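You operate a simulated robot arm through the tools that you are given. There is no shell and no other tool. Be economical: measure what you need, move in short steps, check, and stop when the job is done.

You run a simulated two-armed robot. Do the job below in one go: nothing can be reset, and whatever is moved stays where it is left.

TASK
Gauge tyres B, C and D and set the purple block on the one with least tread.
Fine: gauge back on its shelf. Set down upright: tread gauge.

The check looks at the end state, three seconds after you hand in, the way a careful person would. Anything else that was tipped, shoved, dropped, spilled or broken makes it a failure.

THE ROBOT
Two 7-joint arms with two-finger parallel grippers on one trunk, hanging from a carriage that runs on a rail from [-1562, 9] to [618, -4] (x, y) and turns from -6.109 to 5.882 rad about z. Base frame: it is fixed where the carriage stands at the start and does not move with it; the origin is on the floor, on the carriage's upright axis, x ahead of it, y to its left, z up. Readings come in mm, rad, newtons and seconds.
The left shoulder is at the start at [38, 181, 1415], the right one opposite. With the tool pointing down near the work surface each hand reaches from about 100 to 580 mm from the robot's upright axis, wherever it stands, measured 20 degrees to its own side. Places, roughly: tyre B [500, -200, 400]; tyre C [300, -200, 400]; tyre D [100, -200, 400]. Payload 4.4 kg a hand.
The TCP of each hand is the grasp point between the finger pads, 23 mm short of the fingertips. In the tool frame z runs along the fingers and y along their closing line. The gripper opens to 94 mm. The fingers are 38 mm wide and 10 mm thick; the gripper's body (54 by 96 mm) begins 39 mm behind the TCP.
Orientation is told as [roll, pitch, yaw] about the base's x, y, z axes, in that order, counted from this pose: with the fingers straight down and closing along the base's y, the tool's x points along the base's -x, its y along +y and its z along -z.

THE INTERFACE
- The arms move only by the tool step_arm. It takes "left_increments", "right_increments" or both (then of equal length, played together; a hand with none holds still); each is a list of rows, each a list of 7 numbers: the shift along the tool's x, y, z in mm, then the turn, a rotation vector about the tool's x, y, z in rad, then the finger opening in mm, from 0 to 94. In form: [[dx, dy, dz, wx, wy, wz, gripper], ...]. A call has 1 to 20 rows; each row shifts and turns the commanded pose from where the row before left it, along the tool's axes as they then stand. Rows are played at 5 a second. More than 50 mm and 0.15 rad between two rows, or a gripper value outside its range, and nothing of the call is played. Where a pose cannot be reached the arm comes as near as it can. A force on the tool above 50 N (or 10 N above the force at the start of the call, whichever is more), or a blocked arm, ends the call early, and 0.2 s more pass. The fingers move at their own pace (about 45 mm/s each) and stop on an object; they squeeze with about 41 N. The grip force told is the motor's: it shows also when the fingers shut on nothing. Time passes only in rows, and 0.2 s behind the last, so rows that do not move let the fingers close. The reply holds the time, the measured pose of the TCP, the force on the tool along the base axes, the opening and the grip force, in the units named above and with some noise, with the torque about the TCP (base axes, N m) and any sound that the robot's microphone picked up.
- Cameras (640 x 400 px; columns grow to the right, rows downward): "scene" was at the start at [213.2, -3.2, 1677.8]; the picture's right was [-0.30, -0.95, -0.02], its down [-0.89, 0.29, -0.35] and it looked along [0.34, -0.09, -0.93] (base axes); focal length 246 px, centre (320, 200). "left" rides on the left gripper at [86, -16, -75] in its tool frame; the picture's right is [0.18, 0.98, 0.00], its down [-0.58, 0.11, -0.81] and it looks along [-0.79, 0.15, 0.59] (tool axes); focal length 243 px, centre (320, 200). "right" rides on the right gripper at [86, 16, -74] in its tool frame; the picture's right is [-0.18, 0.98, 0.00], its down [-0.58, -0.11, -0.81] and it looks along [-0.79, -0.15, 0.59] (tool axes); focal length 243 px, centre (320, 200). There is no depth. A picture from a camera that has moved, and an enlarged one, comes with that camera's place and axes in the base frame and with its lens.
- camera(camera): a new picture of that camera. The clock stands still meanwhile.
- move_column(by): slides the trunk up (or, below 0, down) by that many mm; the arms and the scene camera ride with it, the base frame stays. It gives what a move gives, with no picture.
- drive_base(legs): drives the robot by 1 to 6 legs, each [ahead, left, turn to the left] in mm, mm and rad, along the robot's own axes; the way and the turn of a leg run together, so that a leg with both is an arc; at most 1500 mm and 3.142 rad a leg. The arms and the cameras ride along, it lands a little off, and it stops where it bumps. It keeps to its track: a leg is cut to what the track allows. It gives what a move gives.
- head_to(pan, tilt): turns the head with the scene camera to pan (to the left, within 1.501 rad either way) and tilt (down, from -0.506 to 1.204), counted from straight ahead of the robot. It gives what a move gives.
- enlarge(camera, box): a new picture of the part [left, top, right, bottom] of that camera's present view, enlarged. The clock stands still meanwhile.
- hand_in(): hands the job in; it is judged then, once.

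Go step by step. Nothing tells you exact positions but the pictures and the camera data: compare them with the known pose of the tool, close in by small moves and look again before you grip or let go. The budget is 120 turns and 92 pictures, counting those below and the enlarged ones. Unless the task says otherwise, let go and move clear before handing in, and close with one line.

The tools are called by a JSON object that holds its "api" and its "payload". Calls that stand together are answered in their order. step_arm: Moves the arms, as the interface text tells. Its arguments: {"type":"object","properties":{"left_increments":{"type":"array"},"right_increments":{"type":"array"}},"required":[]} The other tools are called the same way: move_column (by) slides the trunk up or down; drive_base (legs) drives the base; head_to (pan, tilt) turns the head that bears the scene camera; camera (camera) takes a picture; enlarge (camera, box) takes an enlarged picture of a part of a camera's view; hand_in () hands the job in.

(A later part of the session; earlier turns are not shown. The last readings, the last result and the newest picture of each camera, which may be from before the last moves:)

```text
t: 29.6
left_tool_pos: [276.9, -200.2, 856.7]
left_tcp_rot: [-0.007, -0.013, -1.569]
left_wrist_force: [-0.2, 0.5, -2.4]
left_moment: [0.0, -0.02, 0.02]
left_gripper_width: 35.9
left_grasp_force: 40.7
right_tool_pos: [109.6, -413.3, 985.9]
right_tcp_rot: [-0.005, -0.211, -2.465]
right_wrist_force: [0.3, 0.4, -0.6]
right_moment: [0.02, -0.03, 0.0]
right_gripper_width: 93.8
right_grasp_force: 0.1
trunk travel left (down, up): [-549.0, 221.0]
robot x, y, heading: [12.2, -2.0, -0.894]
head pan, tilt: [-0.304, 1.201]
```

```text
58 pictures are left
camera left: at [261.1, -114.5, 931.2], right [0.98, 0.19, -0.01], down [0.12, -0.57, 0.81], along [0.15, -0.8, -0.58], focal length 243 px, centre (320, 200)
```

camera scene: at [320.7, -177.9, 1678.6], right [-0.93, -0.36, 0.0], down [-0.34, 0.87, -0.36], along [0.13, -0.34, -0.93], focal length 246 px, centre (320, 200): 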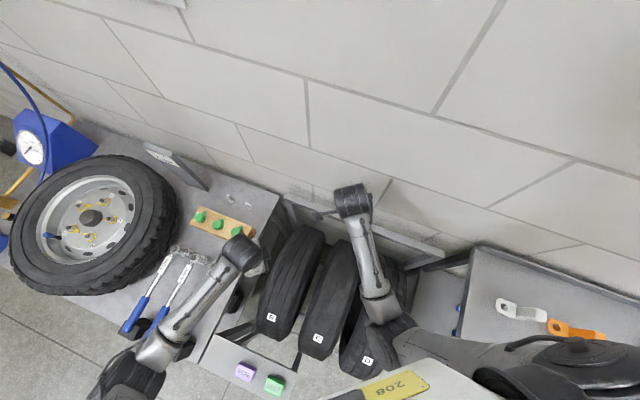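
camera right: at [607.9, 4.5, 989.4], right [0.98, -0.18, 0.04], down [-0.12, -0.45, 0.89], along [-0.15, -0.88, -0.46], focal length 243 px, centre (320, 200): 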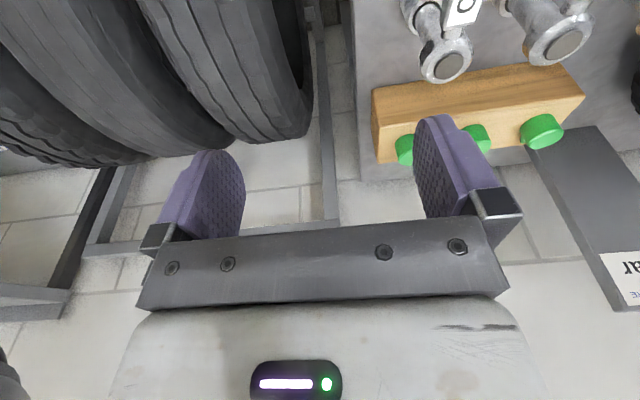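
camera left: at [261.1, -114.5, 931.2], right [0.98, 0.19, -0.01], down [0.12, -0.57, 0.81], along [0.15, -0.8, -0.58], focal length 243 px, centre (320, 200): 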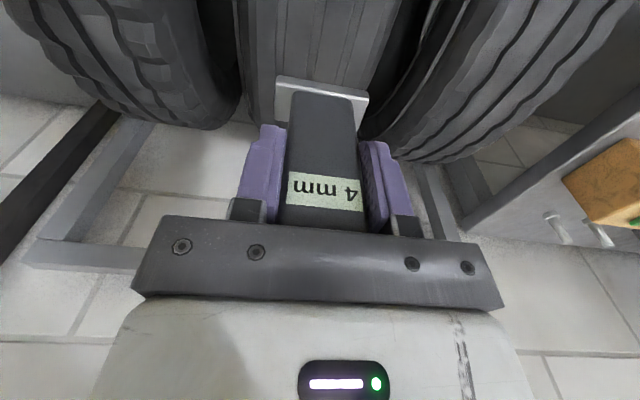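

The display holds its reading. Zooming in to centre on tyre C's grooves.

{"api": "enlarge", "payload": {"camera": "left", "box": [220, 0, 420, 125]}}

```text
3.20 times, centred on (320, 62) of left
camera zoom: at [261.1, -114.5, 931.2], right [0.98, 0.19, -0.01], down [0.12, -0.57, 0.81], along [0.15, -0.8, -0.58], focal length 776 px, centre (320, 640)
```

zoom: 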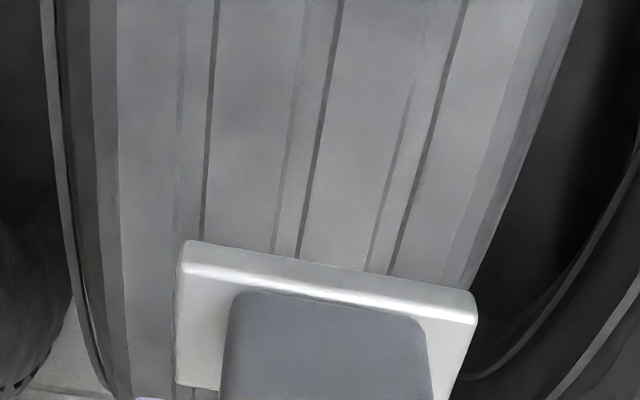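

Tyre C's middle groove is near x≈273. I'll shift, lower to just above, then touch gently.

{"api": "step_arm", "payload": {"left_increments": [[0, -4, 20, 0, 0, 0, 20], [0, 0, 20, 0, 0, 0, 20], [0, 0, 20, 0, 0, 0, 20], [0, 0, 14, 0, 0, 0, 20]]}}

{"api": "enlarge", "payload": {"camera": "left", "box": [200, 0, 440, 220]}}

```text
t: 30.6
left_tool_pos: [272.9, -202.1, 784.0]
left_tcp_rot: [-0.006, -0.013, -1.569]
left_wrist_force: [0.0, 0.2, -0.8]
left_moment: [0.0, 0.0, -0.01]
left_gripper_width: 36.2
left_grasp_force: 40.6
right_tool_pos: [111.1, -415.5, 987.0]
right_tcp_rot: [-0.006, -0.211, -2.465]
right_wrist_force: [-0.7, -0.1, -0.9]
right_moment: [-0.03, -0.01, 0.01]
right_gripper_width: 94.1
right_grasp_force: 0.1
trunk travel left (down, up): [-549.0, 221.0]
robot x, y, heading: [11.0, -1.6, -0.891]
head pan, tilt: [-0.304, 1.201]
```

```text
1.82 times, centred on (320, 110) of left
camera zoom: at [257.6, -115.2, 856.8], right [0.98, 0.19, -0.01], down [0.12, -0.57, 0.81], along [0.15, -0.8, -0.58], focal length 441 px, centre (320, 364)
```

zoom: 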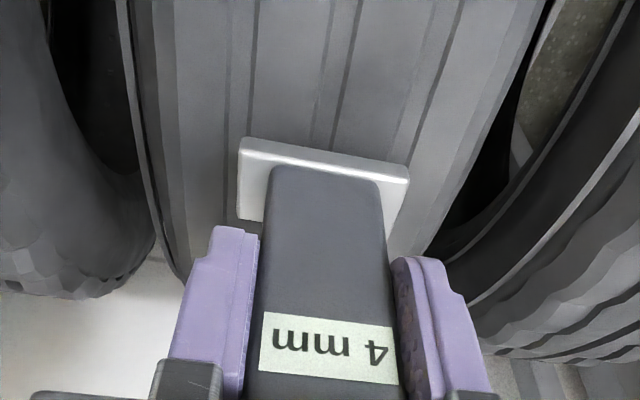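

The groove lines up. Lowering to touch.

{"api": "step_arm", "payload": {"left_increments": [[0, 0, 4, 0, 0, 0, 20], [0, 0, 4, 0, 0, 0, 20]]}}

{"api": "step_arm", "payload": {"left_increments": [[0, 0, 3, 0, 0, 0, 20], [0, 0, 3, 0, 0, 0, 20]]}}

{"api": "enlarge", "payload": {"camera": "left", "box": [200, 0, 440, 220]}}

```text
t: 31.2
left_tool_pos: [273.2, -202.2, 775.8]
left_tcp_rot: [-0.007, -0.012, -1.57]
left_wrist_force: [0.1, -0.8, -2.4]
left_moment: [0.01, 0.04, 0.01]
left_gripper_width: 36.1
left_grasp_force: 40.9
right_tool_pos: [111.5, -414.6, 986.6]
right_tcp_rot: [-0.005, -0.21, -2.465]
right_wrist_force: [-0.7, 0.2, -0.2]
right_moment: [-0.03, 0.01, 0.0]
right_gripper_width: 94.1
right_grasp_force: 0.0
trunk travel left (down, up): [-549.0, 221.0]
robot x, y, heading: [16.3, -2.0, -0.892]
head pan, tilt: [-0.304, 1.201]
```

```text
t: 31.8
left_tool_pos: [272.9, -201.3, 769.2]
left_tcp_rot: [-0.005, -0.015, -1.569]
left_wrist_force: [-1.5, 2.5, 6.8]
left_moment: [0.12, -0.15, 0.04]
left_gripper_width: 35.7
left_grasp_force: 41.3
right_tool_pos: [111.5, -414.8, 987.1]
right_tcp_rot: [-0.006, -0.21, -2.463]
right_wrist_force: [-1.0, -0.1, 0.0]
right_moment: [-0.04, 0.01, -0.02]
right_gripper_width: 93.7
right_grasp_force: 0.2
trunk travel left (down, up): [-549.0, 221.0]
robot x, y, heading: [11.3, 0.7, -0.895]
head pan, tilt: [-0.304, 1.201]
```

```text
1.82 times, centred on (320, 110) of left
camera zoom: at [257.4, -115.6, 843.5], right [0.98, 0.19, -0.01], down [0.11, -0.57, 0.81], along [0.15, -0.8, -0.58], focal length 441 px, centre (320, 364)
```

zoom: 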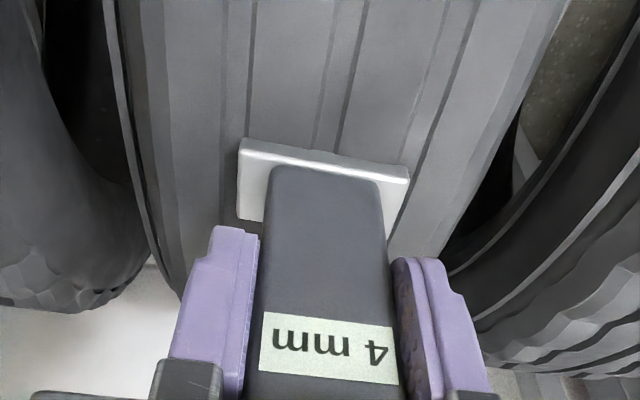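

Contact is light and the reading may not have registered yet. Pressing 2 mm more.

{"api": "step_arm", "payload": {"left_increments": [[0, 0, 2, 0, 0, 0, 20], [0, 0, 0, 0, 0, 0, 20]]}}

{"api": "enlarge", "payload": {"camera": "left", "box": [200, 0, 440, 220]}}

```text
t: 32.4
left_tool_pos: [272.6, -202.3, 769.7]
left_tcp_rot: [-0.008, -0.016, -1.569]
left_wrist_force: [-6.0, 7.9, 38.7]
left_moment: [0.3, -0.69, 0.19]
left_gripper_width: 36.2
left_grasp_force: 40.9
right_tool_pos: [111.2, -414.1, 986.4]
right_tcp_rot: [-0.004, -0.21, -2.463]
right_wrist_force: [0.6, 0.2, 0.1]
right_moment: [0.03, 0.04, 0.01]
right_gripper_width: 94.3
right_grasp_force: 0.1
trunk travel left (down, up): [-549.0, 221.0]
robot x, y, heading: [10.7, -0.0, -0.894]
head pan, tilt: [-0.304, 1.201]
```

```text
1.82 times, centred on (320, 110) of left
camera zoom: at [257.4, -116.1, 842.5], right [0.98, 0.19, -0.01], down [0.11, -0.57, 0.81], along [0.15, -0.8, -0.58], focal length 441 px, centre (320, 364)
```

zoom: 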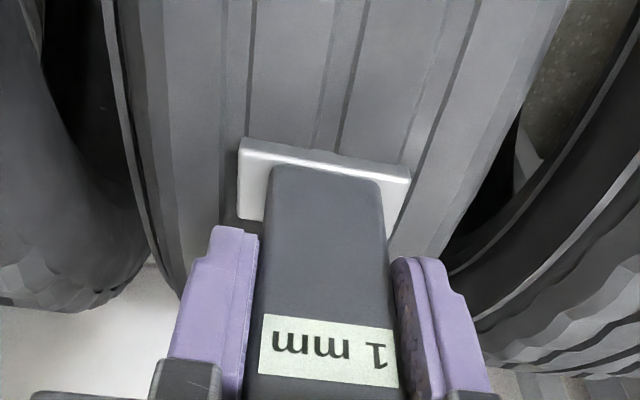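

Tyre C reads 1 mm. On to tyre D.

{"api": "step_arm", "payload": {"left_increments": [[0, 0, -20, 0, 0, 0, 20], [0, 0, -40, 0, 0, 0, 20], [0, 0, -40, 0, 0, 0, 20]]}}

{"api": "drive_base", "payload": {"legs": [[-119, -148.5, 0]]}}

{"api": "camera", "payload": {"camera": "left"}}

```text
t: 33.2
left_tool_pos: [273.7, -202.5, 868.0]
left_tcp_rot: [-0.007, -0.012, -1.569]
left_wrist_force: [-0.2, -1.2, -1.5]
left_moment: [0.0, 0.02, -0.01]
left_gripper_width: 35.4
left_grasp_force: 41.0
right_tool_pos: [110.3, -414.2, 986.3]
right_tcp_rot: [-0.005, -0.21, -2.466]
right_wrist_force: [-0.1, 0.3, 0.4]
right_moment: [0.01, -0.01, 0.03]
right_gripper_width: 94.2
right_grasp_force: 0.0
trunk travel left (down, up): [-549.0, 221.0]
robot x, y, heading: [10.5, -0.0, -0.891]
head pan, tilt: [-0.304, 1.201]
```

```text
t: 34.8
left_tool_pos: [81.2, -202.8, 868.2]
left_tcp_rot: [-0.005, -0.012, -1.572]
left_wrist_force: [-1.0, -0.3, -1.3]
left_moment: [0.0, 0.02, 0.03]
left_gripper_width: 35.8
left_grasp_force: 41.0
right_tool_pos: [-80.4, -414.2, 987.1]
right_tcp_rot: [-0.005, -0.211, -2.466]
right_wrist_force: [0.0, -0.8, -0.6]
right_moment: [0.01, -0.03, -0.04]
right_gripper_width: 93.9
right_grasp_force: 0.1
trunk travel left (down, up): [-549.0, 221.0]
robot x, y, heading: [-177.5, 3.3, -0.895]
head pan, tilt: [-0.304, 1.201]
```

```text
53 pictures are left
camera left: at [65.1, -114.6, 941.2], right [0.98, 0.19, -0.01], down [0.11, -0.57, 0.81], along [0.15, -0.8, -0.58], focal length 243 px, centre (320, 200)
```

left: 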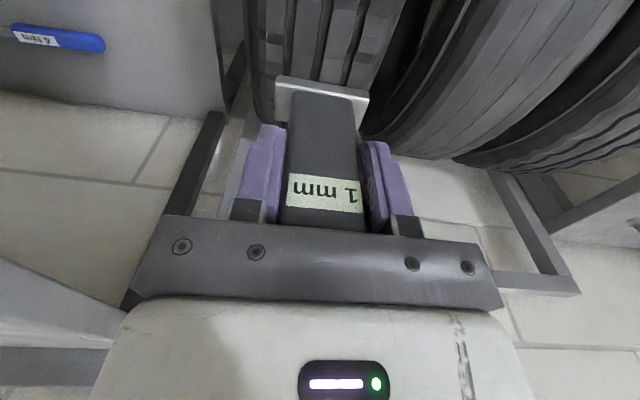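

The middle groove of D is near x≈82. I'll lower and check alignment.

{"api": "step_arm", "payload": {"left_increments": [[0, 0, 20, 0, 0, 0, 20], [0, 0, 20, 0, 0, 0, 20], [0, 0, 20, 0, 0, 0, 20], [0, 0, 20, 0, 0, 0, 20]]}}

{"api": "enlarge", "payload": {"camera": "left", "box": [200, 0, 440, 220]}}

```text
t: 35.8
left_tool_pos: [81.3, -202.5, 787.0]
left_tcp_rot: [-0.007, -0.014, -1.568]
left_wrist_force: [-0.3, -0.3, -1.3]
left_moment: [0.04, -0.01, 0.02]
left_gripper_width: 35.7
left_grasp_force: 41.2
right_tool_pos: [-80.4, -414.0, 987.5]
right_tcp_rot: [-0.006, -0.211, -2.464]
right_wrist_force: [0.9, -0.1, -0.6]
right_moment: [0.01, -0.04, 0.01]
right_gripper_width: 93.9
right_grasp_force: 0.0
trunk travel left (down, up): [-549.0, 221.0]
robot x, y, heading: [-179.1, -0.5, -0.892]
head pan, tilt: [-0.304, 1.201]
```

```text
1.82 times, centred on (320, 110) of left
camera zoom: at [66.0, -115.6, 861.6], right [0.98, 0.19, -0.01], down [0.11, -0.57, 0.81], along [0.15, -0.8, -0.58], focal length 441 px, centre (320, 364)
```

zoom: 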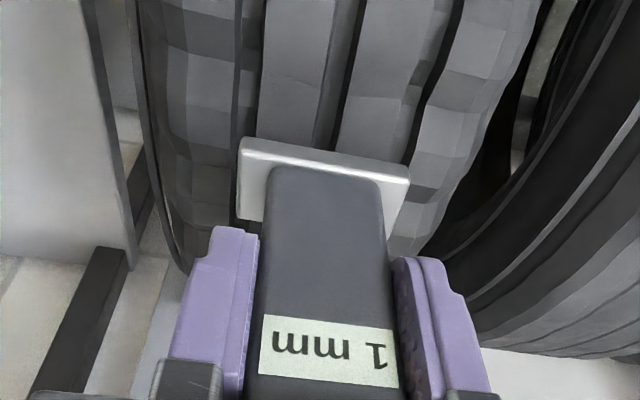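

Nearly aligned. I'll shift 3 mm and touch down.

{"api": "step_arm", "payload": {"left_increments": [[0, 3, 4, 0, 0, 0, 20], [0, 0, 4, 0, 0, 0, 20], [0, 0, 4, 0, 0, 0, 20]]}}

{"api": "step_arm", "payload": {"left_increments": [[0, 0, 3, 0, 0, 0, 20], [0, 0, 3, 0, 0, 0, 20]]}}

{"api": "enlarge", "payload": {"camera": "left", "box": [200, 0, 440, 220]}}

```text
t: 36.5
left_tool_pos: [84.0, -202.8, 776.5]
left_tcp_rot: [-0.004, -0.012, -1.568]
left_wrist_force: [0.1, -0.8, -1.9]
left_moment: [0.0, 0.0, -0.01]
left_gripper_width: 35.8
left_grasp_force: 41.0
right_tool_pos: [-80.4, -414.0, 987.2]
right_tcp_rot: [-0.006, -0.209, -2.467]
right_wrist_force: [-0.1, 0.2, 0.3]
right_moment: [-0.05, 0.02, -0.01]
right_gripper_width: 93.9
right_grasp_force: 0.1
trunk travel left (down, up): [-549.0, 221.0]
robot x, y, heading: [-181.5, 0.6, -0.897]
head pan, tilt: [-0.304, 1.201]
```

```text
t: 37.1
left_tool_pos: [84.1, -203.6, 769.1]
left_tcp_rot: [-0.006, -0.012, -1.569]
left_wrist_force: [0.8, 0.3, -2.8]
left_moment: [0.01, -0.02, -0.01]
left_gripper_width: 35.7
left_grasp_force: 40.6
right_tool_pos: [-79.9, -413.4, 987.5]
right_tcp_rot: [-0.004, -0.209, -2.466]
right_wrist_force: [0.2, -0.5, -0.3]
right_moment: [0.02, 0.0, 0.0]
right_gripper_width: 94.0
right_grasp_force: 0.1
trunk travel left (down, up): [-549.0, 221.0]
robot x, y, heading: [-182.1, -2.2, -0.892]
head pan, tilt: [-0.304, 1.201]
```

```text
1.82 times, centred on (320, 110) of left
camera zoom: at [68.4, -115.8, 843.2], right [0.98, 0.19, -0.01], down [0.11, -0.57, 0.81], along [0.15, -0.8, -0.58], focal length 441 px, centre (320, 364)
```

zoom: 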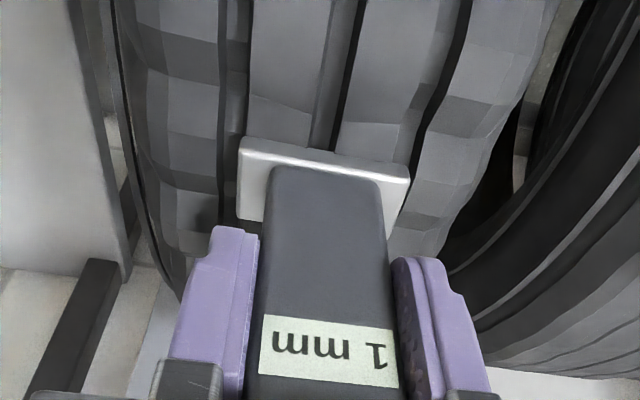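

No contact yet; going down a little more.

{"api": "step_arm", "payload": {"left_increments": [[0, 0, 2, 0, 0, 0, 20], [0, 0, 2, 0, 0, 0, 20]]}}

{"api": "enlarge", "payload": {"camera": "left", "box": [200, 0, 440, 220]}}

```text
t: 37.8
left_tool_pos: [84.3, -204.0, 767.8]
left_tcp_rot: [-0.005, -0.016, -1.568]
left_wrist_force: [-5.0, 10.0, 39.2]
left_moment: [0.03, -0.51, 0.08]
left_gripper_width: 35.9
left_grasp_force: 41.3
right_tool_pos: [-78.9, -413.5, 987.1]
right_tcp_rot: [-0.005, -0.209, -2.464]
right_wrist_force: [0.3, 0.1, 0.0]
right_moment: [-0.03, -0.01, 0.03]
right_gripper_width: 94.1
right_grasp_force: 0.0
trunk travel left (down, up): [-549.0, 221.0]
robot x, y, heading: [-178.0, 1.4, -0.889]
head pan, tilt: [-0.304, 1.201]
```

```text
1.82 times, centred on (320, 110) of left
camera zoom: at [68.9, -116.6, 840.8], right [0.98, 0.18, -0.01], down [0.11, -0.57, 0.82], along [0.15, -0.8, -0.58], focal length 441 px, centre (320, 364)
```

zoom: 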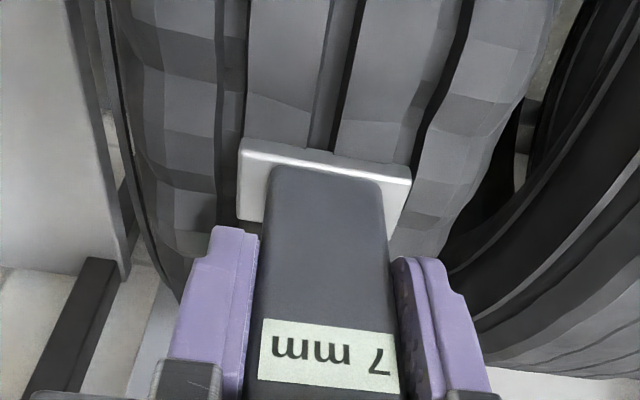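

Readings: B 4 mm, C 1 mm, D 7 mm, so C has the least tread. I'll lift and return to the shelf side to put the gauge back.

{"api": "step_arm", "payload": {"left_increments": [[0, 0, -20, 0, 0, 0, 20], [0, 0, -40, 0, 0, 0, 20], [0, 0, -40, 0, 0, 0, 20], [0, 0, -40, 0, 0, 0, 20]]}}

{"api": "drive_base", "payload": {"legs": [[237, 296, 0], [0, 0, 0.89]]}}

{"api": "step_arm", "payload": {"left_increments": [[0, 0, 0, 0, 0, 0.148, 20], [0, 0, 0, 0, 0, 0.148, 20], [0, 0, 0, 0, 0, 0.148, 20], [0, 0, 0, 0, 0, 0.148, 20], [0, 0, 0, 0, 0, 0.148, 20], [0, 0, 0, 0, 0, 0.148, 20]]}}

{"api": "camera", "payload": {"camera": "left"}}

```text
t: 38.8
left_tool_pos: [86.2, -201.9, 906.2]
left_tcp_rot: [-0.004, -0.014, -1.57]
left_wrist_force: [0.1, -0.4, -2.1]
left_moment: [0.0, 0.01, -0.02]
left_gripper_width: 35.7
left_grasp_force: 41.1
right_tool_pos: [-79.8, -412.5, 986.9]
right_tcp_rot: [-0.005, -0.21, -2.463]
right_wrist_force: [-1.1, 0.3, 0.0]
right_moment: [-0.03, -0.02, -0.02]
right_gripper_width: 94.1
right_grasp_force: 0.0
trunk travel left (down, up): [-549.0, 221.0]
robot x, y, heading: [-180.7, 1.5, -0.889]
head pan, tilt: [-0.304, 1.201]
```

```text
t: 43.5
left_tool_pos: [524.4, 81.8, 905.9]
left_tcp_rot: [-0.003, -0.013, -0.671]
left_wrist_force: [0.2, 0.0, -1.5]
left_moment: [-0.01, 0.0, 0.0]
left_gripper_width: 35.6
left_grasp_force: 41.1
right_tool_pos: [588.7, -180.6, 986.7]
right_tcp_rot: [-0.004, -0.21, -1.563]
right_wrist_force: [0.2, 0.7, -0.1]
right_moment: [-0.03, -0.03, 0.05]
right_gripper_width: 94.0
right_grasp_force: 0.0
trunk travel left (down, up): [-549.0, 221.0]
robot x, y, heading: [203.8, 0.8, 0.009]
head pan, tilt: [-0.304, 1.201]
```

```text
t: 44.9
left_tool_pos: [525.6, 81.0, 906.0]
left_tcp_rot: [0.006, -0.013, -1.56]
left_wrist_force: [-0.1, 0.6, -1.4]
left_moment: [-0.01, 0.0, -0.02]
left_gripper_width: 35.9
left_grasp_force: 41.0
right_tool_pos: [588.7, -181.8, 987.5]
right_tcp_rot: [-0.006, -0.209, -1.565]
right_wrist_force: [-0.5, 0.1, -0.7]
right_moment: [0.01, 0.0, 0.01]
right_gripper_width: 94.2
right_grasp_force: 0.1
trunk travel left (down, up): [-549.0, 221.0]
robot x, y, heading: [199.9, -1.4, 0.006]
head pan, tilt: [-0.304, 1.201]
```

```text
49 pictures are left
camera left: at [507.5, 167.0, 979.7], right [0.98, 0.19, 0.0], down [0.11, -0.57, 0.81], along [0.16, -0.8, -0.58], focal length 243 px, centre (320, 200)
```

left: 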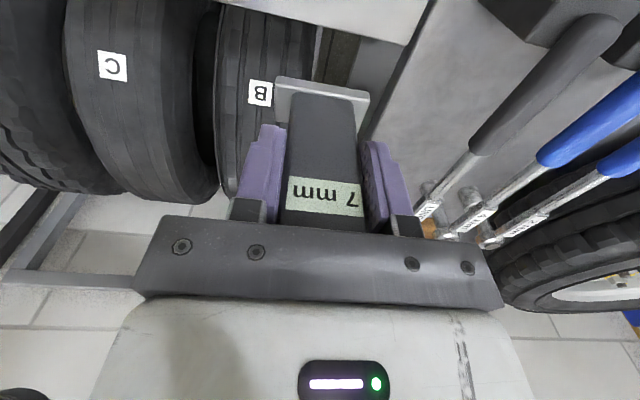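

Moving back over the gauge's original spot (565,129) and lowering partway.

{"api": "step_arm", "payload": {"left_increments": [[24, 20, 0, 0, 0, 0.009, 20], [24, 20, 0, 0, 0, 0, 20], [0, 0, 30, 0, 0, 0, 20], [0, 0, 30, 0, 0, 0, 20], [0, 0, 30, 0, 0, 0, 20]]}}

{"api": "camera", "payload": {"camera": "left"}}

```text
t: 46.1
left_tool_pos: [563.8, 126.2, 815.3]
left_tcp_rot: [0.004, -0.014, -1.568]
left_wrist_force: [-0.6, 0.3, -3.0]
left_moment: [0.02, -0.02, -0.02]
left_gripper_width: 35.7
left_grasp_force: 41.4
right_tool_pos: [587.6, -181.6, 987.0]
right_tcp_rot: [-0.007, -0.21, -1.564]
right_wrist_force: [0.1, -0.3, -0.5]
right_moment: [0.01, -0.03, 0.01]
right_gripper_width: 94.1
right_grasp_force: 0.0
trunk travel left (down, up): [-549.0, 221.0]
robot x, y, heading: [203.6, -0.8, 0.007]
head pan, tilt: [-0.304, 1.201]
```

```text
48 pictures are left
camera left: at [547.7, 213.4, 888.5], right [0.98, 0.19, 0.0], down [0.11, -0.57, 0.81], along [0.15, -0.8, -0.58], focal length 243 px, centre (320, 200)
```

left: 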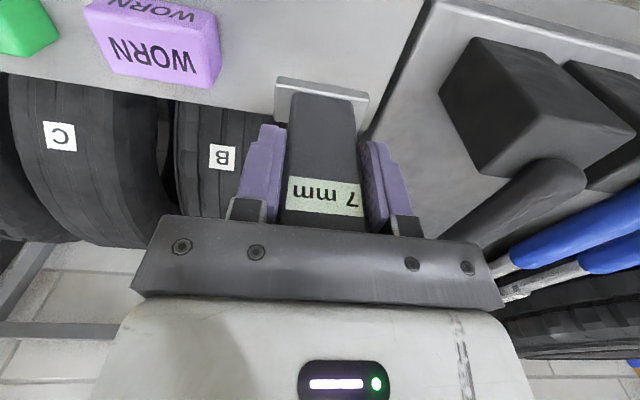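

Lowering toward the shelf.

{"api": "step_arm", "payload": {"left_increments": [[3, 0, 15, 0, 0, 0, 20], [0, 0, 15, 0, 0, 0, 20], [0, 0, 6, 0, 0, 0, 20]]}}

{"api": "step_arm", "payload": {"left_increments": [[0, 0, 2, 0, 0, 0, 20], [0, 0, 2, 0, 0, 0, 20], [0, 0, 2, 0, 0, 0, 20], [0, 0, 1, 0, 0, 0, 20]]}}

{"api": "camera", "payload": {"camera": "left"}}

```text
t: 46.9
left_tool_pos: [564.1, 131.1, 780.6]
left_tcp_rot: [0.004, -0.013, -1.567]
left_wrist_force: [-0.9, -0.2, -2.6]
left_moment: [0.0, 0.02, -0.01]
left_gripper_width: 35.8
left_grasp_force: 41.2
right_tool_pos: [587.9, -181.8, 986.7]
right_tcp_rot: [-0.004, -0.209, -1.562]
right_wrist_force: [-0.5, -0.1, 0.2]
right_moment: [0.0, -0.03, 0.0]
right_gripper_width: 93.9
right_grasp_force: 0.2
trunk travel left (down, up): [-549.0, 221.0]
robot x, y, heading: [197.8, -3.2, 0.006]
head pan, tilt: [-0.304, 1.201]
```

```text
t: 47.9
left_tool_pos: [564.0, 129.9, 772.0]
left_tcp_rot: [0.004, -0.012, -1.568]
left_wrist_force: [0.2, 0.3, -1.9]
left_moment: [-0.02, 0.01, -0.01]
left_gripper_width: 35.7
left_grasp_force: 41.4
right_tool_pos: [588.2, -181.9, 985.7]
right_tcp_rot: [-0.008, -0.209, -1.565]
right_wrist_force: [-0.3, 0.5, -0.1]
right_moment: [0.02, 0.03, -0.03]
right_gripper_width: 94.0
right_grasp_force: 0.0
trunk travel left (down, up): [-549.0, 221.0]
robot x, y, heading: [201.9, -1.2, 0.012]
head pan, tilt: [-0.304, 1.201]
```

```text
47 pictures are left
camera left: at [547.8, 216.5, 845.7], right [0.98, 0.19, 0.0], down [0.11, -0.57, 0.81], along [0.15, -0.8, -0.58], focal length 243 px, centre (320, 200)
```

left: 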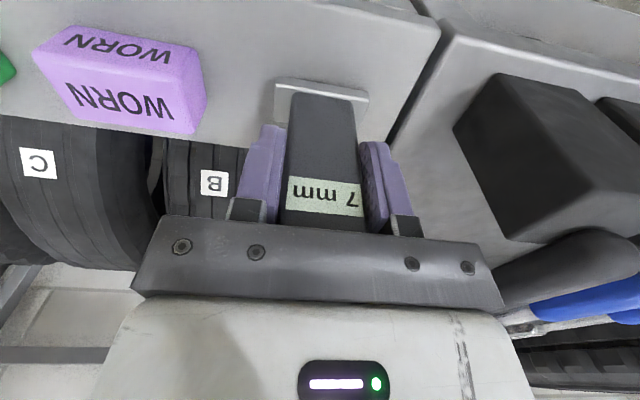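

{"api": "step_arm", "payload": {"left_increments": [[0, 0, 1.5, 0, 0, 0, 20], [0, 0, 1.5, 0, 0, 0, 20], [0, 0, 0, 0, 0, 0, 20]]}}

{"api": "step_arm", "payload": {"left_increments": [[0, 0, 1, 0, 0, 0, 20], [0, 0, 0, 0, 0, 0, 20]]}}

```text
t: 48.7
left_tool_pos: [564.6, 129.9, 768.8]
left_tcp_rot: [0.006, -0.012, -1.567]
left_wrist_force: [-0.6, -1.0, -1.9]
left_moment: [0.01, 0.0, 0.02]
left_gripper_width: 35.5
left_grasp_force: 40.4
right_tool_pos: [589.7, -181.6, 986.6]
right_tcp_rot: [-0.005, -0.211, -1.565]
right_wrist_force: [-0.3, 0.8, 0.3]
right_moment: [-0.02, -0.02, -0.01]
right_gripper_width: 94.0
right_grasp_force: 0.0
trunk travel left (down, up): [-549.0, 221.0]
robot x, y, heading: [200.7, -4.6, 0.002]
head pan, tilt: [-0.304, 1.201]
```

```text
t: 49.3
left_tool_pos: [563.9, 130.2, 767.9]
left_tcp_rot: [0.005, -0.011, -1.567]
left_wrist_force: [-0.6, 0.0, -2.0]
left_moment: [0.02, 0.0, -0.02]
left_gripper_width: 35.7
left_grasp_force: 41.4
right_tool_pos: [588.9, -181.4, 987.0]
right_tcp_rot: [-0.004, -0.21, -1.563]
right_wrist_force: [1.0, 0.9, -0.4]
right_moment: [-0.02, 0.0, -0.05]
right_gripper_width: 94.0
right_grasp_force: 0.1
trunk travel left (down, up): [-549.0, 221.0]
robot x, y, heading: [200.4, -4.7, 0.003]
head pan, tilt: [-0.304, 1.201]
```

Almost down, with no contact yet; continuing in 1 mm steps.

{"api": "step_arm", "payload": {"left_increments": [[0, 0, 1, 0, 0, 0, 20], [0, 0, 0, 0, 0, 0, 20]]}}

{"api": "step_arm", "payload": {"left_increments": [[0, 0, 1, 0, 0, 0, 20], [0, 0, 0, 0, 0, 0, 20]]}}

```text
t: 49.9
left_tool_pos: [566.5, 129.7, 767.9]
left_tcp_rot: [0.006, -0.012, -1.566]
left_wrist_force: [-0.3, 0.3, -2.1]
left_moment: [0.02, 0.01, 0.01]
left_gripper_width: 35.9
left_grasp_force: 40.6
right_tool_pos: [588.2, -180.7, 986.7]
right_tcp_rot: [-0.003, -0.21, -1.565]
right_wrist_force: [1.0, -0.4, 0.7]
right_moment: [-0.03, -0.01, -0.03]
right_gripper_width: 94.1
right_grasp_force: 0.0
trunk travel left (down, up): [-549.0, 221.0]
robot x, y, heading: [205.3, -0.8, 0.007]
head pan, tilt: [-0.304, 1.201]
```

```text
t: 50.5
left_tool_pos: [565.1, 129.8, 767.0]
left_tcp_rot: [0.004, -0.012, -1.568]
left_wrist_force: [0.1, 0.4, -1.4]
left_moment: [0.0, 0.0, -0.01]
left_gripper_width: 35.9
left_grasp_force: 40.4
right_tool_pos: [588.7, -180.6, 986.3]
right_tcp_rot: [-0.007, -0.211, -1.564]
right_wrist_force: [-0.8, 0.1, 0.0]
right_moment: [0.0, 0.01, 0.01]
right_gripper_width: 94.0
right_grasp_force: 0.1
trunk travel left (down, up): [-549.0, 221.0]
robot x, y, heading: [202.0, 1.2, 0.008]
head pan, tilt: [-0.304, 1.201]
```

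{"api": "step_arm", "payload": {"left_increments": [[0, 0, 1, 0, 0, 0, 20], [0, 0, 0, 0, 0, 0, 20]]}}

{"api": "step_arm", "payload": {"left_increments": [[0, 0, 1, 0, 0, 0, 20], [0, 0, 0, 0, 0, 0, 20]]}}

{"api": "enlarge", "payload": {"camera": "left", "box": [220, 50, 420, 220]}}

```text
t: 51.1
left_tool_pos: [565.2, 129.8, 766.1]
left_tcp_rot: [0.007, -0.013, -1.567]
left_wrist_force: [-1.7, 0.5, 5.7]
left_moment: [-0.05, 0.32, 0.0]
left_gripper_width: 35.6
left_grasp_force: 40.6
right_tool_pos: [587.5, -181.3, 987.1]
right_tcp_rot: [-0.005, -0.21, -1.563]
right_wrist_force: [0.0, 0.3, 0.1]
right_moment: [0.0, 0.02, -0.04]
right_gripper_width: 94.0
right_grasp_force: 0.0
trunk travel left (down, up): [-549.0, 221.0]
robot x, y, heading: [202.1, -2.3, 0.004]
head pan, tilt: [-0.304, 1.201]
```

```text
t: 51.7
left_tool_pos: [565.0, 130.0, 765.7]
left_tcp_rot: [0.006, -0.013, -1.567]
left_wrist_force: [-6.9, 0.5, 30.1]
left_moment: [-0.34, 1.04, -0.1]
left_gripper_width: 35.9
left_grasp_force: 40.9
right_tool_pos: [587.2, -181.1, 986.6]
right_tcp_rot: [-0.007, -0.209, -1.563]
right_wrist_force: [0.4, -0.4, 0.4]
right_moment: [-0.01, -0.04, -0.04]
right_gripper_width: 94.0
right_grasp_force: 0.0
trunk travel left (down, up): [-549.0, 221.0]
robot x, y, heading: [204.1, -0.3, 0.006]
head pan, tilt: [-0.304, 1.201]
```

```text
2.35 times, centred on (320, 135) of left
camera zoom: at [548.8, 216.8, 839.1], right [0.98, 0.19, 0.0], down [0.11, -0.57, 0.82], along [0.16, -0.8, -0.58], focal length 571 px, centre (320, 353)
```

zoom: 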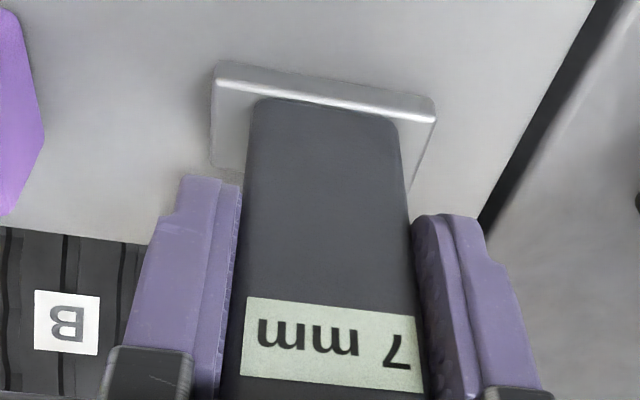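

The gauge is seated on the shelf. I'll ease off 1 mm, release, and go straight up.

{"api": "step_arm", "payload": {"left_increments": [[0, 0, -1, 0, 0, 0, 20], [0, 0, 0, 0, 0, 0, 45], [0, 0, 0, 0, 0, 0, 70], [0, 0, 0, 0, 0, 0, 76], [0, 0, -10, 0, 0, 0, 76], [0, 0, -30, 0, 0, 0, 76], [0, 0, -40, 0, 0, 0, 76], [0, 0, -40, 0, 0, 0, 76]]}}

{"api": "camera", "payload": {"camera": "left"}}

```text
t: 53.5
left_tool_pos: [565.9, 131.6, 885.6]
left_tcp_rot: [0.006, -0.012, -1.567]
left_wrist_force: [0.1, 0.3, -0.7]
left_moment: [-0.01, 0.0, 0.0]
left_gripper_width: 76.1
left_grasp_force: 0.0
right_tool_pos: [588.2, -180.9, 985.9]
right_tcp_rot: [-0.005, -0.209, -1.565]
right_wrist_force: [-0.1, 0.0, -0.3]
right_moment: [0.0, 0.0, 0.0]
right_gripper_width: 94.3
right_grasp_force: 0.2
trunk travel left (down, up): [-549.0, 221.0]
robot x, y, heading: [204.1, -0.5, 0.002]
head pan, tilt: [-0.304, 1.201]
```

```text
45 pictures are left
camera left: at [548.9, 217.8, 959.2], right [0.98, 0.19, 0.0], down [0.11, -0.57, 0.81], along [0.15, -0.8, -0.58], focal length 243 px, centre (320, 200)
```

left: 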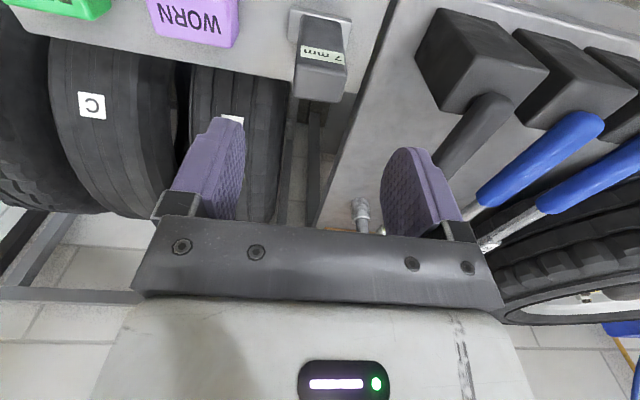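

The gauge is standing on its shelf. I'll now move along to the purple block and look at it from above.

{"api": "step_arm", "payload": {"left_increments": [[0, -40, 0, 0, 0, 0, 94], [0, -40, 0, 0, 0, 0, 94], [0, -21, 0, 0, 0, 0, 94], [0, 0, 30, 0, 0, 0, 94]]}}

{"api": "camera", "payload": {"camera": "left"}}

{"api": "enlarge", "payload": {"camera": "scene", "box": [220, 220, 340, 360]}}

```text
t: 54.5
left_tool_pos: [464.9, 130.2, 855.4]
left_tcp_rot: [0.007, -0.014, -1.569]
left_wrist_force: [-0.4, 0.1, 0.1]
left_moment: [-0.04, 0.01, -0.04]
left_gripper_width: 93.9
left_grasp_force: 0.1
right_tool_pos: [589.1, -181.1, 986.4]
right_tcp_rot: [-0.005, -0.212, -1.562]
right_wrist_force: [0.7, -0.4, -0.2]
right_moment: [-0.01, 0.01, 0.0]
right_gripper_width: 94.2
right_grasp_force: 0.1
trunk travel left (down, up): [-549.0, 221.0]
robot x, y, heading: [200.1, -1.1, 0.004]
head pan, tilt: [-0.304, 1.201]
```

```text
44 pictures are left
camera left: at [447.2, 216.6, 929.2], right [0.98, 0.19, 0.0], down [0.11, -0.57, 0.81], along [0.15, -0.8, -0.58], focal length 243 px, centre (320, 200)
```

left: 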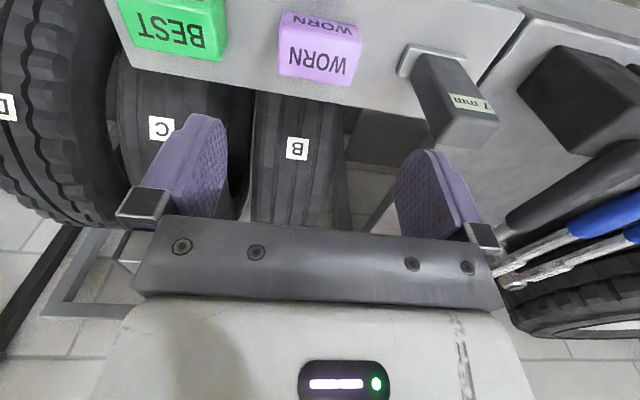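

```text
2.86 times, centred on (280, 290) of scene
camera zoom: at [416.2, -16.8, 1678.6], right [-0.29, -0.96, 0.0], down [-0.89, 0.27, -0.36], along [0.35, -0.11, -0.93], focal length 702 px, centre (434, -57)
```

zoom: 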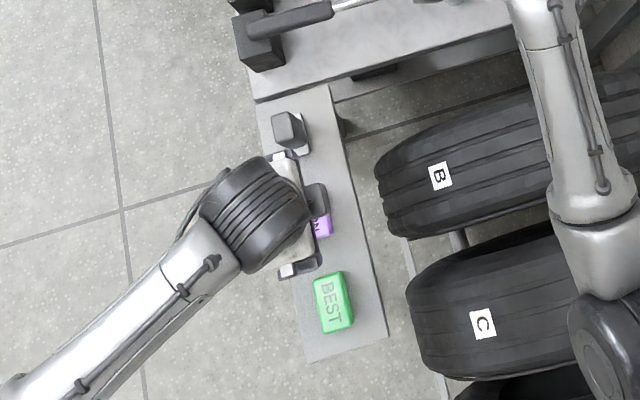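

The block is about 62×33 mm, its top near z≈725 and centred near (464,126). I'll grip it along x, keeping this orientation, and descend partway.

{"api": "step_arm", "payload": {"left_increments": [[-4, 0, 25, 0, 0, 0, 94], [0, 0, 25, 0, 0, 0, 94], [0, 0, 25, 0, 0, 0, 94]]}}

{"api": "camera", "payload": {"camera": "left"}}

```text
t: 55.3
left_tool_pos: [464.3, 126.5, 780.2]
left_tcp_rot: [0.007, -0.012, -1.568]
left_wrist_force: [-0.8, 0.8, 0.1]
left_moment: [0.01, 0.03, 0.0]
left_gripper_width: 94.0
left_grasp_force: 0.1
right_tool_pos: [588.6, -181.0, 986.7]
right_tcp_rot: [-0.007, -0.21, -1.563]
right_wrist_force: [-1.3, 0.8, 0.5]
right_moment: [0.02, 0.05, -0.03]
right_gripper_width: 94.0
right_grasp_force: 0.1
trunk travel left (down, up): [-549.0, 221.0]
robot x, y, heading: [202.0, -1.1, 0.005]
head pan, tilt: [-0.304, 1.201]
```

```text
42 pictures are left
camera left: at [447.6, 212.2, 853.3], right [0.98, 0.19, 0.0], down [0.11, -0.57, 0.81], along [0.15, -0.8, -0.58], focal length 243 px, centre (320, 200)
```

left: 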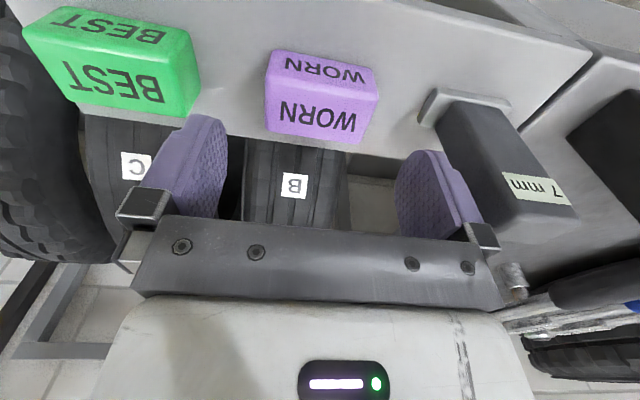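

Lowering over the block to z≈733 with the opening at 84.

{"api": "step_arm", "payload": {"left_increments": [[1, -1, 16, 0, 0, 0, 84], [0, 0, 16, 0, 0, 0, 84], [0, 0, 15, 0, 0, 0, 84]]}}

{"api": "camera", "payload": {"camera": "left"}}

```text
t: 56.1
left_tool_pos: [463.6, 127.1, 732.8]
left_tcp_rot: [0.005, -0.012, -1.569]
left_wrist_force: [0.3, 0.0, 0.1]
left_moment: [0.01, -0.01, 0.01]
left_gripper_width: 83.8
left_grasp_force: 0.1
right_tool_pos: [587.5, -181.7, 986.2]
right_tcp_rot: [-0.006, -0.211, -1.564]
right_wrist_force: [0.5, 0.3, 0.0]
right_moment: [-0.02, -0.03, 0.03]
right_gripper_width: 94.1
right_grasp_force: 0.0
trunk travel left (down, up): [-549.0, 221.0]
robot x, y, heading: [201.7, -0.3, 0.009]
head pan, tilt: [-0.304, 1.201]
```

```text
41 pictures are left
camera left: at [446.7, 212.7, 806.0], right [0.98, 0.19, 0.0], down [0.11, -0.57, 0.81], along [0.15, -0.8, -0.58], focal length 243 px, centre (320, 200)
```

left: 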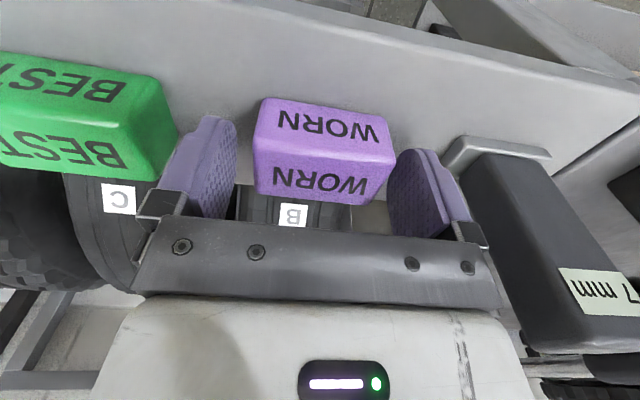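

The block is well centred between the fingers. Closing.

{"api": "step_arm", "payload": {"left_increments": [[0, 0, 0, 0, 0, 0, 60], [0, 0, 0, 0, 0, 0, 45], [0, 0, 0, 0, 0, 0, 45], [0, 0, 0, 0, 0, 0, 45]]}}

{"api": "step_arm", "payload": {"left_increments": [[0, 0, -10, 0, 0, 0, 45], [0, 0, -40, 0, 0, 0, 45], [0, 0, -40, 0, 0, 0, 45], [0, 0, -40, 0, 0, 0, 45], [0, 0, -40, 0, 0, 0, 45]]}}

{"api": "camera", "payload": {"camera": "left"}}

```text
t: 57.1
left_tool_pos: [463.5, 126.0, 732.7]
left_tcp_rot: [0.006, -0.013, -1.567]
left_wrist_force: [0.4, 0.9, 0.7]
left_moment: [0.01, -0.01, 0.0]
left_gripper_width: 61.3
left_grasp_force: 41.1
right_tool_pos: [588.5, -181.0, 987.1]
right_tcp_rot: [-0.006, -0.209, -1.563]
right_wrist_force: [-0.8, -0.3, -0.8]
right_moment: [0.02, -0.01, 0.0]
right_gripper_width: 94.0
right_grasp_force: 0.1
trunk travel left (down, up): [-549.0, 221.0]
robot x, y, heading: [206.4, -0.3, 0.003]
head pan, tilt: [-0.304, 1.201]
```

```text
t: 58.3
left_tool_pos: [463.1, 129.3, 902.4]
left_tcp_rot: [0.007, -0.013, -1.567]
left_wrist_force: [-0.2, 0.2, -1.6]
left_moment: [-0.02, -0.02, 0.01]
left_gripper_width: 61.5
left_grasp_force: 40.8
right_tool_pos: [589.1, -181.4, 986.8]
right_tcp_rot: [-0.006, -0.209, -1.564]
right_wrist_force: [0.2, -0.2, -0.4]
right_moment: [-0.01, 0.0, -0.05]
right_gripper_width: 94.2
right_grasp_force: 0.1
trunk travel left (down, up): [-549.0, 221.0]
robot x, y, heading: [203.8, -3.9, 0.011]
head pan, tilt: [-0.304, 1.201]
```

```text
40 pictures are left
camera left: at [445.8, 215.9, 976.4], right [0.98, 0.19, 0.0], down [0.11, -0.57, 0.81], along [0.16, -0.8, -0.58], focal length 243 px, centre (320, 200)
```

left: 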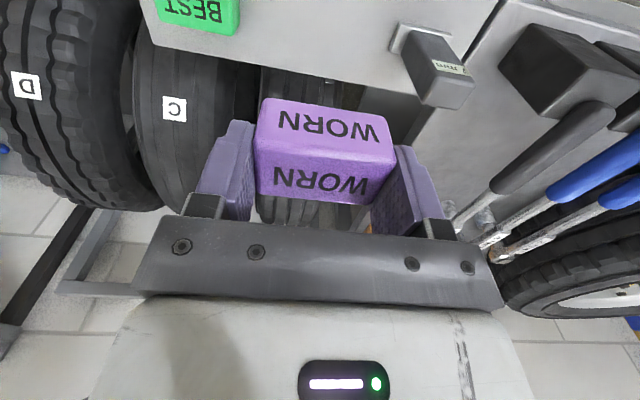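

The block is held. Turning right and going to tyre C, then squaring the hand.

{"api": "drive_base", "payload": {"legs": [[0, 0, -0.9], [-119.5, -149, 0]]}}

{"api": "step_arm", "payload": {"left_increments": [[0, 0, 0, 0, 0, -0.149, 45], [0, 0, 0, 0, 0, -0.149, 45], [0, 0, 0, 0, 0, -0.149, 45], [0, 0, 0, 0, 0, -0.149, 45], [0, 0, 0, 0, 0, -0.149, 45], [0, 0, 0, 0, 0, -0.149, 45]]}}

{"api": "camera", "payload": {"camera": "left"}}

```text
t: 62.1
left_tool_pos: [276.8, -120.3, 903.4]
left_tcp_rot: [0.004, -0.012, -2.458]
left_wrist_force: [0.3, -0.5, 0.1]
left_moment: [-0.01, -0.02, 0.01]
left_gripper_width: 61.4
left_grasp_force: 41.6
right_tool_pos: [115.0, -412.7, 985.9]
right_tcp_rot: [-0.007, -0.212, -2.455]
right_wrist_force: [0.8, 0.5, -0.6]
right_moment: [-0.01, -0.03, 0.01]
right_gripper_width: 93.8
right_grasp_force: 0.1
trunk travel left (down, up): [-549.0, 221.0]
robot x, y, heading: [7.3, 1.4, -0.889]
head pan, tilt: [-0.304, 1.201]
```

```text
t: 63.5
left_tool_pos: [278.3, -122.3, 901.8]
left_tcp_rot: [-0.004, -0.012, -1.559]
left_wrist_force: [-0.7, -0.4, -0.9]
left_moment: [-0.01, 0.03, 0.02]
left_gripper_width: 61.4
left_grasp_force: 41.1
right_tool_pos: [113.7, -413.8, 986.0]
right_tcp_rot: [-0.006, -0.21, -2.455]
right_wrist_force: [-0.6, 0.0, -0.6]
right_moment: [0.01, 0.01, -0.01]
right_gripper_width: 93.9
right_grasp_force: 0.1
trunk travel left (down, up): [-549.0, 221.0]
robot x, y, heading: [11.3, -0.7, -0.892]
head pan, tilt: [-0.304, 1.201]
```

```text
39 pictures are left
camera left: at [260.8, -34.5, 976.0], right [0.98, 0.19, -0.01], down [0.12, -0.57, 0.81], along [0.15, -0.8, -0.58], focal length 243 px, centre (320, 200)
```

left: 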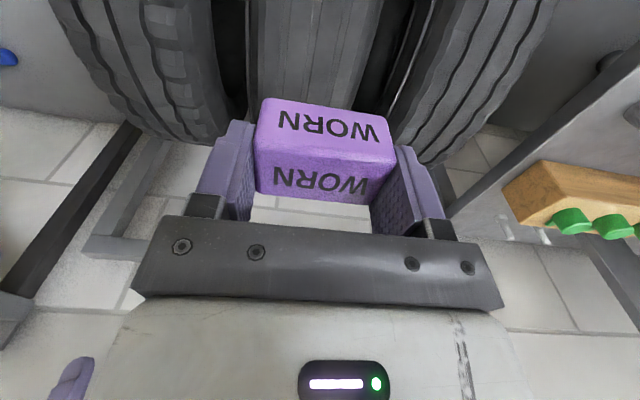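

Moving over tyre C's crown (273,−200) and lowering partway.

{"api": "step_arm", "payload": {"left_increments": [[-39, -3, 0, 0, 0, 0.01, 45], [-39, -2, 0, 0, 0, 0, 45], [0, 0, 40, 0, 0, 0, 45], [0, 0, 40, 0, 0, 0, 45], [0, 0, 40, 0, 0, 0, 45], [0, 0, 22, 0, 0, 0, 45]]}}

{"api": "camera", "payload": {"camera": "left"}}

{"api": "camera", "payload": {"camera": "scene"}}

```text
t: 64.9
left_tool_pos: [272.2, -201.6, 760.6]
left_tcp_rot: [-0.006, -0.013, -1.574]
left_wrist_force: [-0.4, 0.0, -1.6]
left_moment: [0.0, 0.02, 0.0]
left_gripper_width: 61.3
left_grasp_force: 40.5
right_tool_pos: [114.8, -413.0, 986.8]
right_tcp_rot: [-0.007, -0.211, -2.456]
right_wrist_force: [-0.4, 0.0, -0.2]
right_moment: [0.0, -0.01, 0.0]
right_gripper_width: 93.8
right_grasp_force: 0.1
trunk travel left (down, up): [-549.0, 221.0]
robot x, y, heading: [11.3, -0.6, -0.889]
head pan, tilt: [-0.304, 1.201]
```

```text
38 pictures are left
camera left: at [256.1, -114.1, 835.3], right [0.98, 0.18, -0.01], down [0.11, -0.57, 0.81], along [0.14, -0.8, -0.58], focal length 243 px, centre (320, 200)
```

left: 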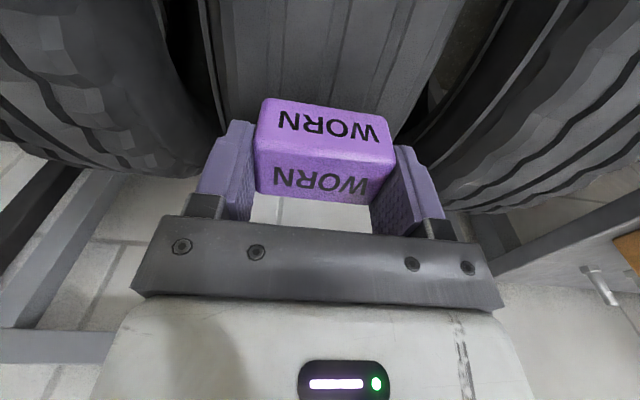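

```text
37 pictures are left
camera scene: at [134.9, -175.8, 1678.6], right [-0.93, -0.37, 0.0], down [-0.35, 0.86, -0.36], along [0.14, -0.34, -0.93], focal length 246 px, centre (320, 200)
```

scene: 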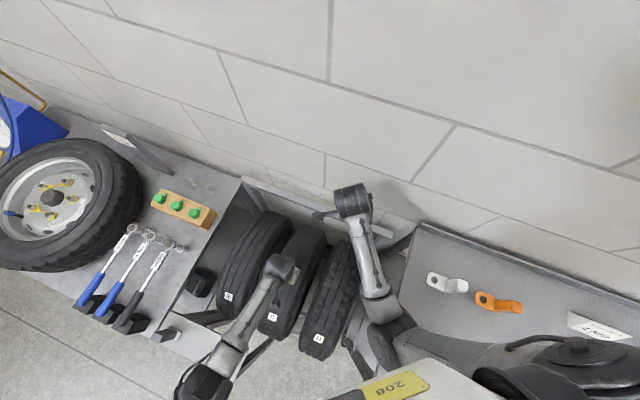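

The tyre's crown line is at y≈−200, so the position is right. Lowering gently.

{"api": "step_arm", "payload": {"left_increments": [[0, 0, 5, 0, 0, 0, 45], [0, 0, 5, 0, 0, 0, 45], [0, 0, 5, 0, 0, 0, 45], [0, 0, 4, 0, 0, 0, 45]]}}

{"api": "step_arm", "payload": {"left_increments": [[0, 0, 2, 0, 0, 0, 45], [0, 0, 2, 0, 0, 0, 45]]}}

```text
t: 65.9
left_tool_pos: [271.9, -202.1, 742.0]
left_tcp_rot: [-0.005, -0.012, -1.574]
left_wrist_force: [0.4, 0.0, -0.8]
left_moment: [0.03, -0.01, 0.04]
left_gripper_width: 61.5
left_grasp_force: 40.3
right_tool_pos: [115.0, -413.5, 985.5]
right_tcp_rot: [-0.008, -0.21, -2.457]
right_wrist_force: [0.2, 0.5, 0.4]
right_moment: [0.0, -0.02, 0.0]
right_gripper_width: 93.9
right_grasp_force: 0.0
trunk travel left (down, up): [-549.0, 221.0]
robot x, y, heading: [12.3, -1.9, -0.888]
head pan, tilt: [-0.304, 1.201]
```

```text
t: 66.5
left_tool_pos: [271.2, -200.6, 738.2]
left_tcp_rot: [-0.005, -0.011, -1.572]
left_wrist_force: [-0.3, -0.1, -0.5]
left_moment: [0.01, -0.01, 0.02]
left_gripper_width: 61.2
left_grasp_force: 41.3
right_tool_pos: [114.9, -412.9, 986.5]
right_tcp_rot: [-0.008, -0.213, -2.454]
right_wrist_force: [1.3, 0.5, -0.2]
right_moment: [0.02, 0.02, 0.01]
right_gripper_width: 94.2
right_grasp_force: 0.1
trunk travel left (down, up): [-549.0, 221.0]
robot x, y, heading: [10.4, -0.5, -0.887]
head pan, tilt: [-0.304, 1.201]
```

{"api": "step_arm", "payload": {"left_increments": [[0, 0, 1.5, 0, 0, 0, 45], [0, 0, 0, 0, 0, 0, 45]]}}

{"api": "step_arm", "payload": {"left_increments": [[0, 0, 1, 0, 0, 0, 45], [0, 0, 0, 0, 0, 0, 45]]}}

{"api": "camera", "payload": {"camera": "left"}}

```text
t: 67.1
left_tool_pos: [271.8, -201.6, 737.7]
left_tcp_rot: [-0.006, -0.011, -1.574]
left_wrist_force: [0.2, 0.6, -0.8]
left_moment: [0.03, 0.01, -0.01]
left_gripper_width: 61.2
left_grasp_force: 40.9
right_tool_pos: [114.9, -413.5, 985.6]
right_tcp_rot: [-0.006, -0.21, -2.456]
right_wrist_force: [0.3, 0.7, -0.1]
right_moment: [0.0, -0.01, -0.01]
right_gripper_width: 93.9
right_grasp_force: 0.1
trunk travel left (down, up): [-549.0, 221.0]
robot x, y, heading: [11.0, -0.5, -0.884]
head pan, tilt: [-0.304, 1.201]
```

```text
t: 67.7
left_tool_pos: [270.0, -200.8, 736.2]
left_tcp_rot: [-0.005, -0.012, -1.574]
left_wrist_force: [0.6, -0.1, -1.3]
left_moment: [-0.02, -0.04, 0.0]
left_gripper_width: 61.2
left_grasp_force: 40.7
right_tool_pos: [115.0, -413.3, 985.6]
right_tcp_rot: [-0.006, -0.213, -2.456]
right_wrist_force: [-0.2, 0.4, -0.6]
right_moment: [-0.02, 0.02, -0.02]
right_gripper_width: 93.9
right_grasp_force: 0.1
trunk travel left (down, up): [-549.0, 221.0]
robot x, y, heading: [12.1, 2.4, -0.884]
head pan, tilt: [-0.304, 1.201]
```

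```text
36 pictures are left
camera left: at [256.0, -114.5, 809.4], right [0.98, 0.18, -0.01], down [0.11, -0.57, 0.81], along [0.14, -0.8, -0.58], focal length 243 px, centre (320, 200)
```

left: 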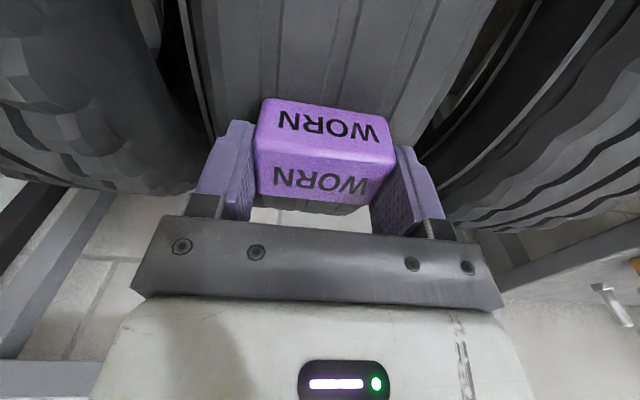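

Still no contact; a few more 1 mm steps.

{"api": "step_arm", "payload": {"left_increments": [[0, 0, 1, 0, 0, 0, 45], [0, 0, 0, 0, 0, 0, 45]]}}

{"api": "step_arm", "payload": {"left_increments": [[0, 0, 1, 0, 0, 0, 45], [0, 0, 0, 0, 0, 0, 45]]}}

{"api": "step_arm", "payload": {"left_increments": [[0, 0, 1, 0, 0, 0, 45], [0, 0, 0, 0, 0, 0, 45]]}}

```text
t: 68.3
left_tool_pos: [271.2, -201.8, 734.6]
left_tcp_rot: [-0.006, -0.01, -1.574]
left_wrist_force: [-0.5, 0.7, -0.3]
left_moment: [0.03, -0.01, -0.02]
left_gripper_width: 61.4
left_grasp_force: 41.2
right_tool_pos: [114.1, -413.6, 987.3]
right_tcp_rot: [-0.006, -0.21, -2.456]
right_wrist_force: [0.5, -0.4, -0.3]
right_moment: [-0.01, 0.0, -0.01]
right_gripper_width: 94.1
right_grasp_force: 0.0
trunk travel left (down, up): [-549.0, 221.0]
robot x, y, heading: [13.3, 0.5, -0.885]
head pan, tilt: [-0.304, 1.201]
```

```text
t: 68.9
left_tool_pos: [272.1, -200.2, 734.2]
left_tcp_rot: [-0.007, -0.014, -1.575]
left_wrist_force: [-2.5, 4.3, 19.0]
left_moment: [0.25, -0.56, 0.14]
left_gripper_width: 61.4
left_grasp_force: 40.6
right_tool_pos: [115.1, -412.5, 987.1]
right_tcp_rot: [-0.007, -0.208, -2.456]
right_wrist_force: [-0.6, -0.9, -0.2]
right_moment: [-0.01, -0.01, 0.04]
right_gripper_width: 94.1
right_grasp_force: 0.0
trunk travel left (down, up): [-549.0, 221.0]
robot x, y, heading: [12.8, 2.5, -0.884]
head pan, tilt: [-0.304, 1.201]
```

```text
t: 69.5
left_tool_pos: [270.2, -202.6, 734.1]
left_tcp_rot: [-0.007, -0.014, -1.576]
left_wrist_force: [-4.8, 8.0, 39.3]
left_moment: [0.41, -0.02, 0.03]
left_gripper_width: 61.2
left_grasp_force: 41.0
right_tool_pos: [114.2, -411.9, 985.8]
right_tcp_rot: [-0.008, -0.21, -2.456]
right_wrist_force: [-0.5, -0.6, 0.2]
right_moment: [-0.02, -0.02, -0.01]
right_gripper_width: 94.0
right_grasp_force: 0.0
trunk travel left (down, up): [-549.0, 221.0]
robot x, y, heading: [11.4, 1.7, -0.883]
head pan, tilt: [-0.304, 1.201]
```

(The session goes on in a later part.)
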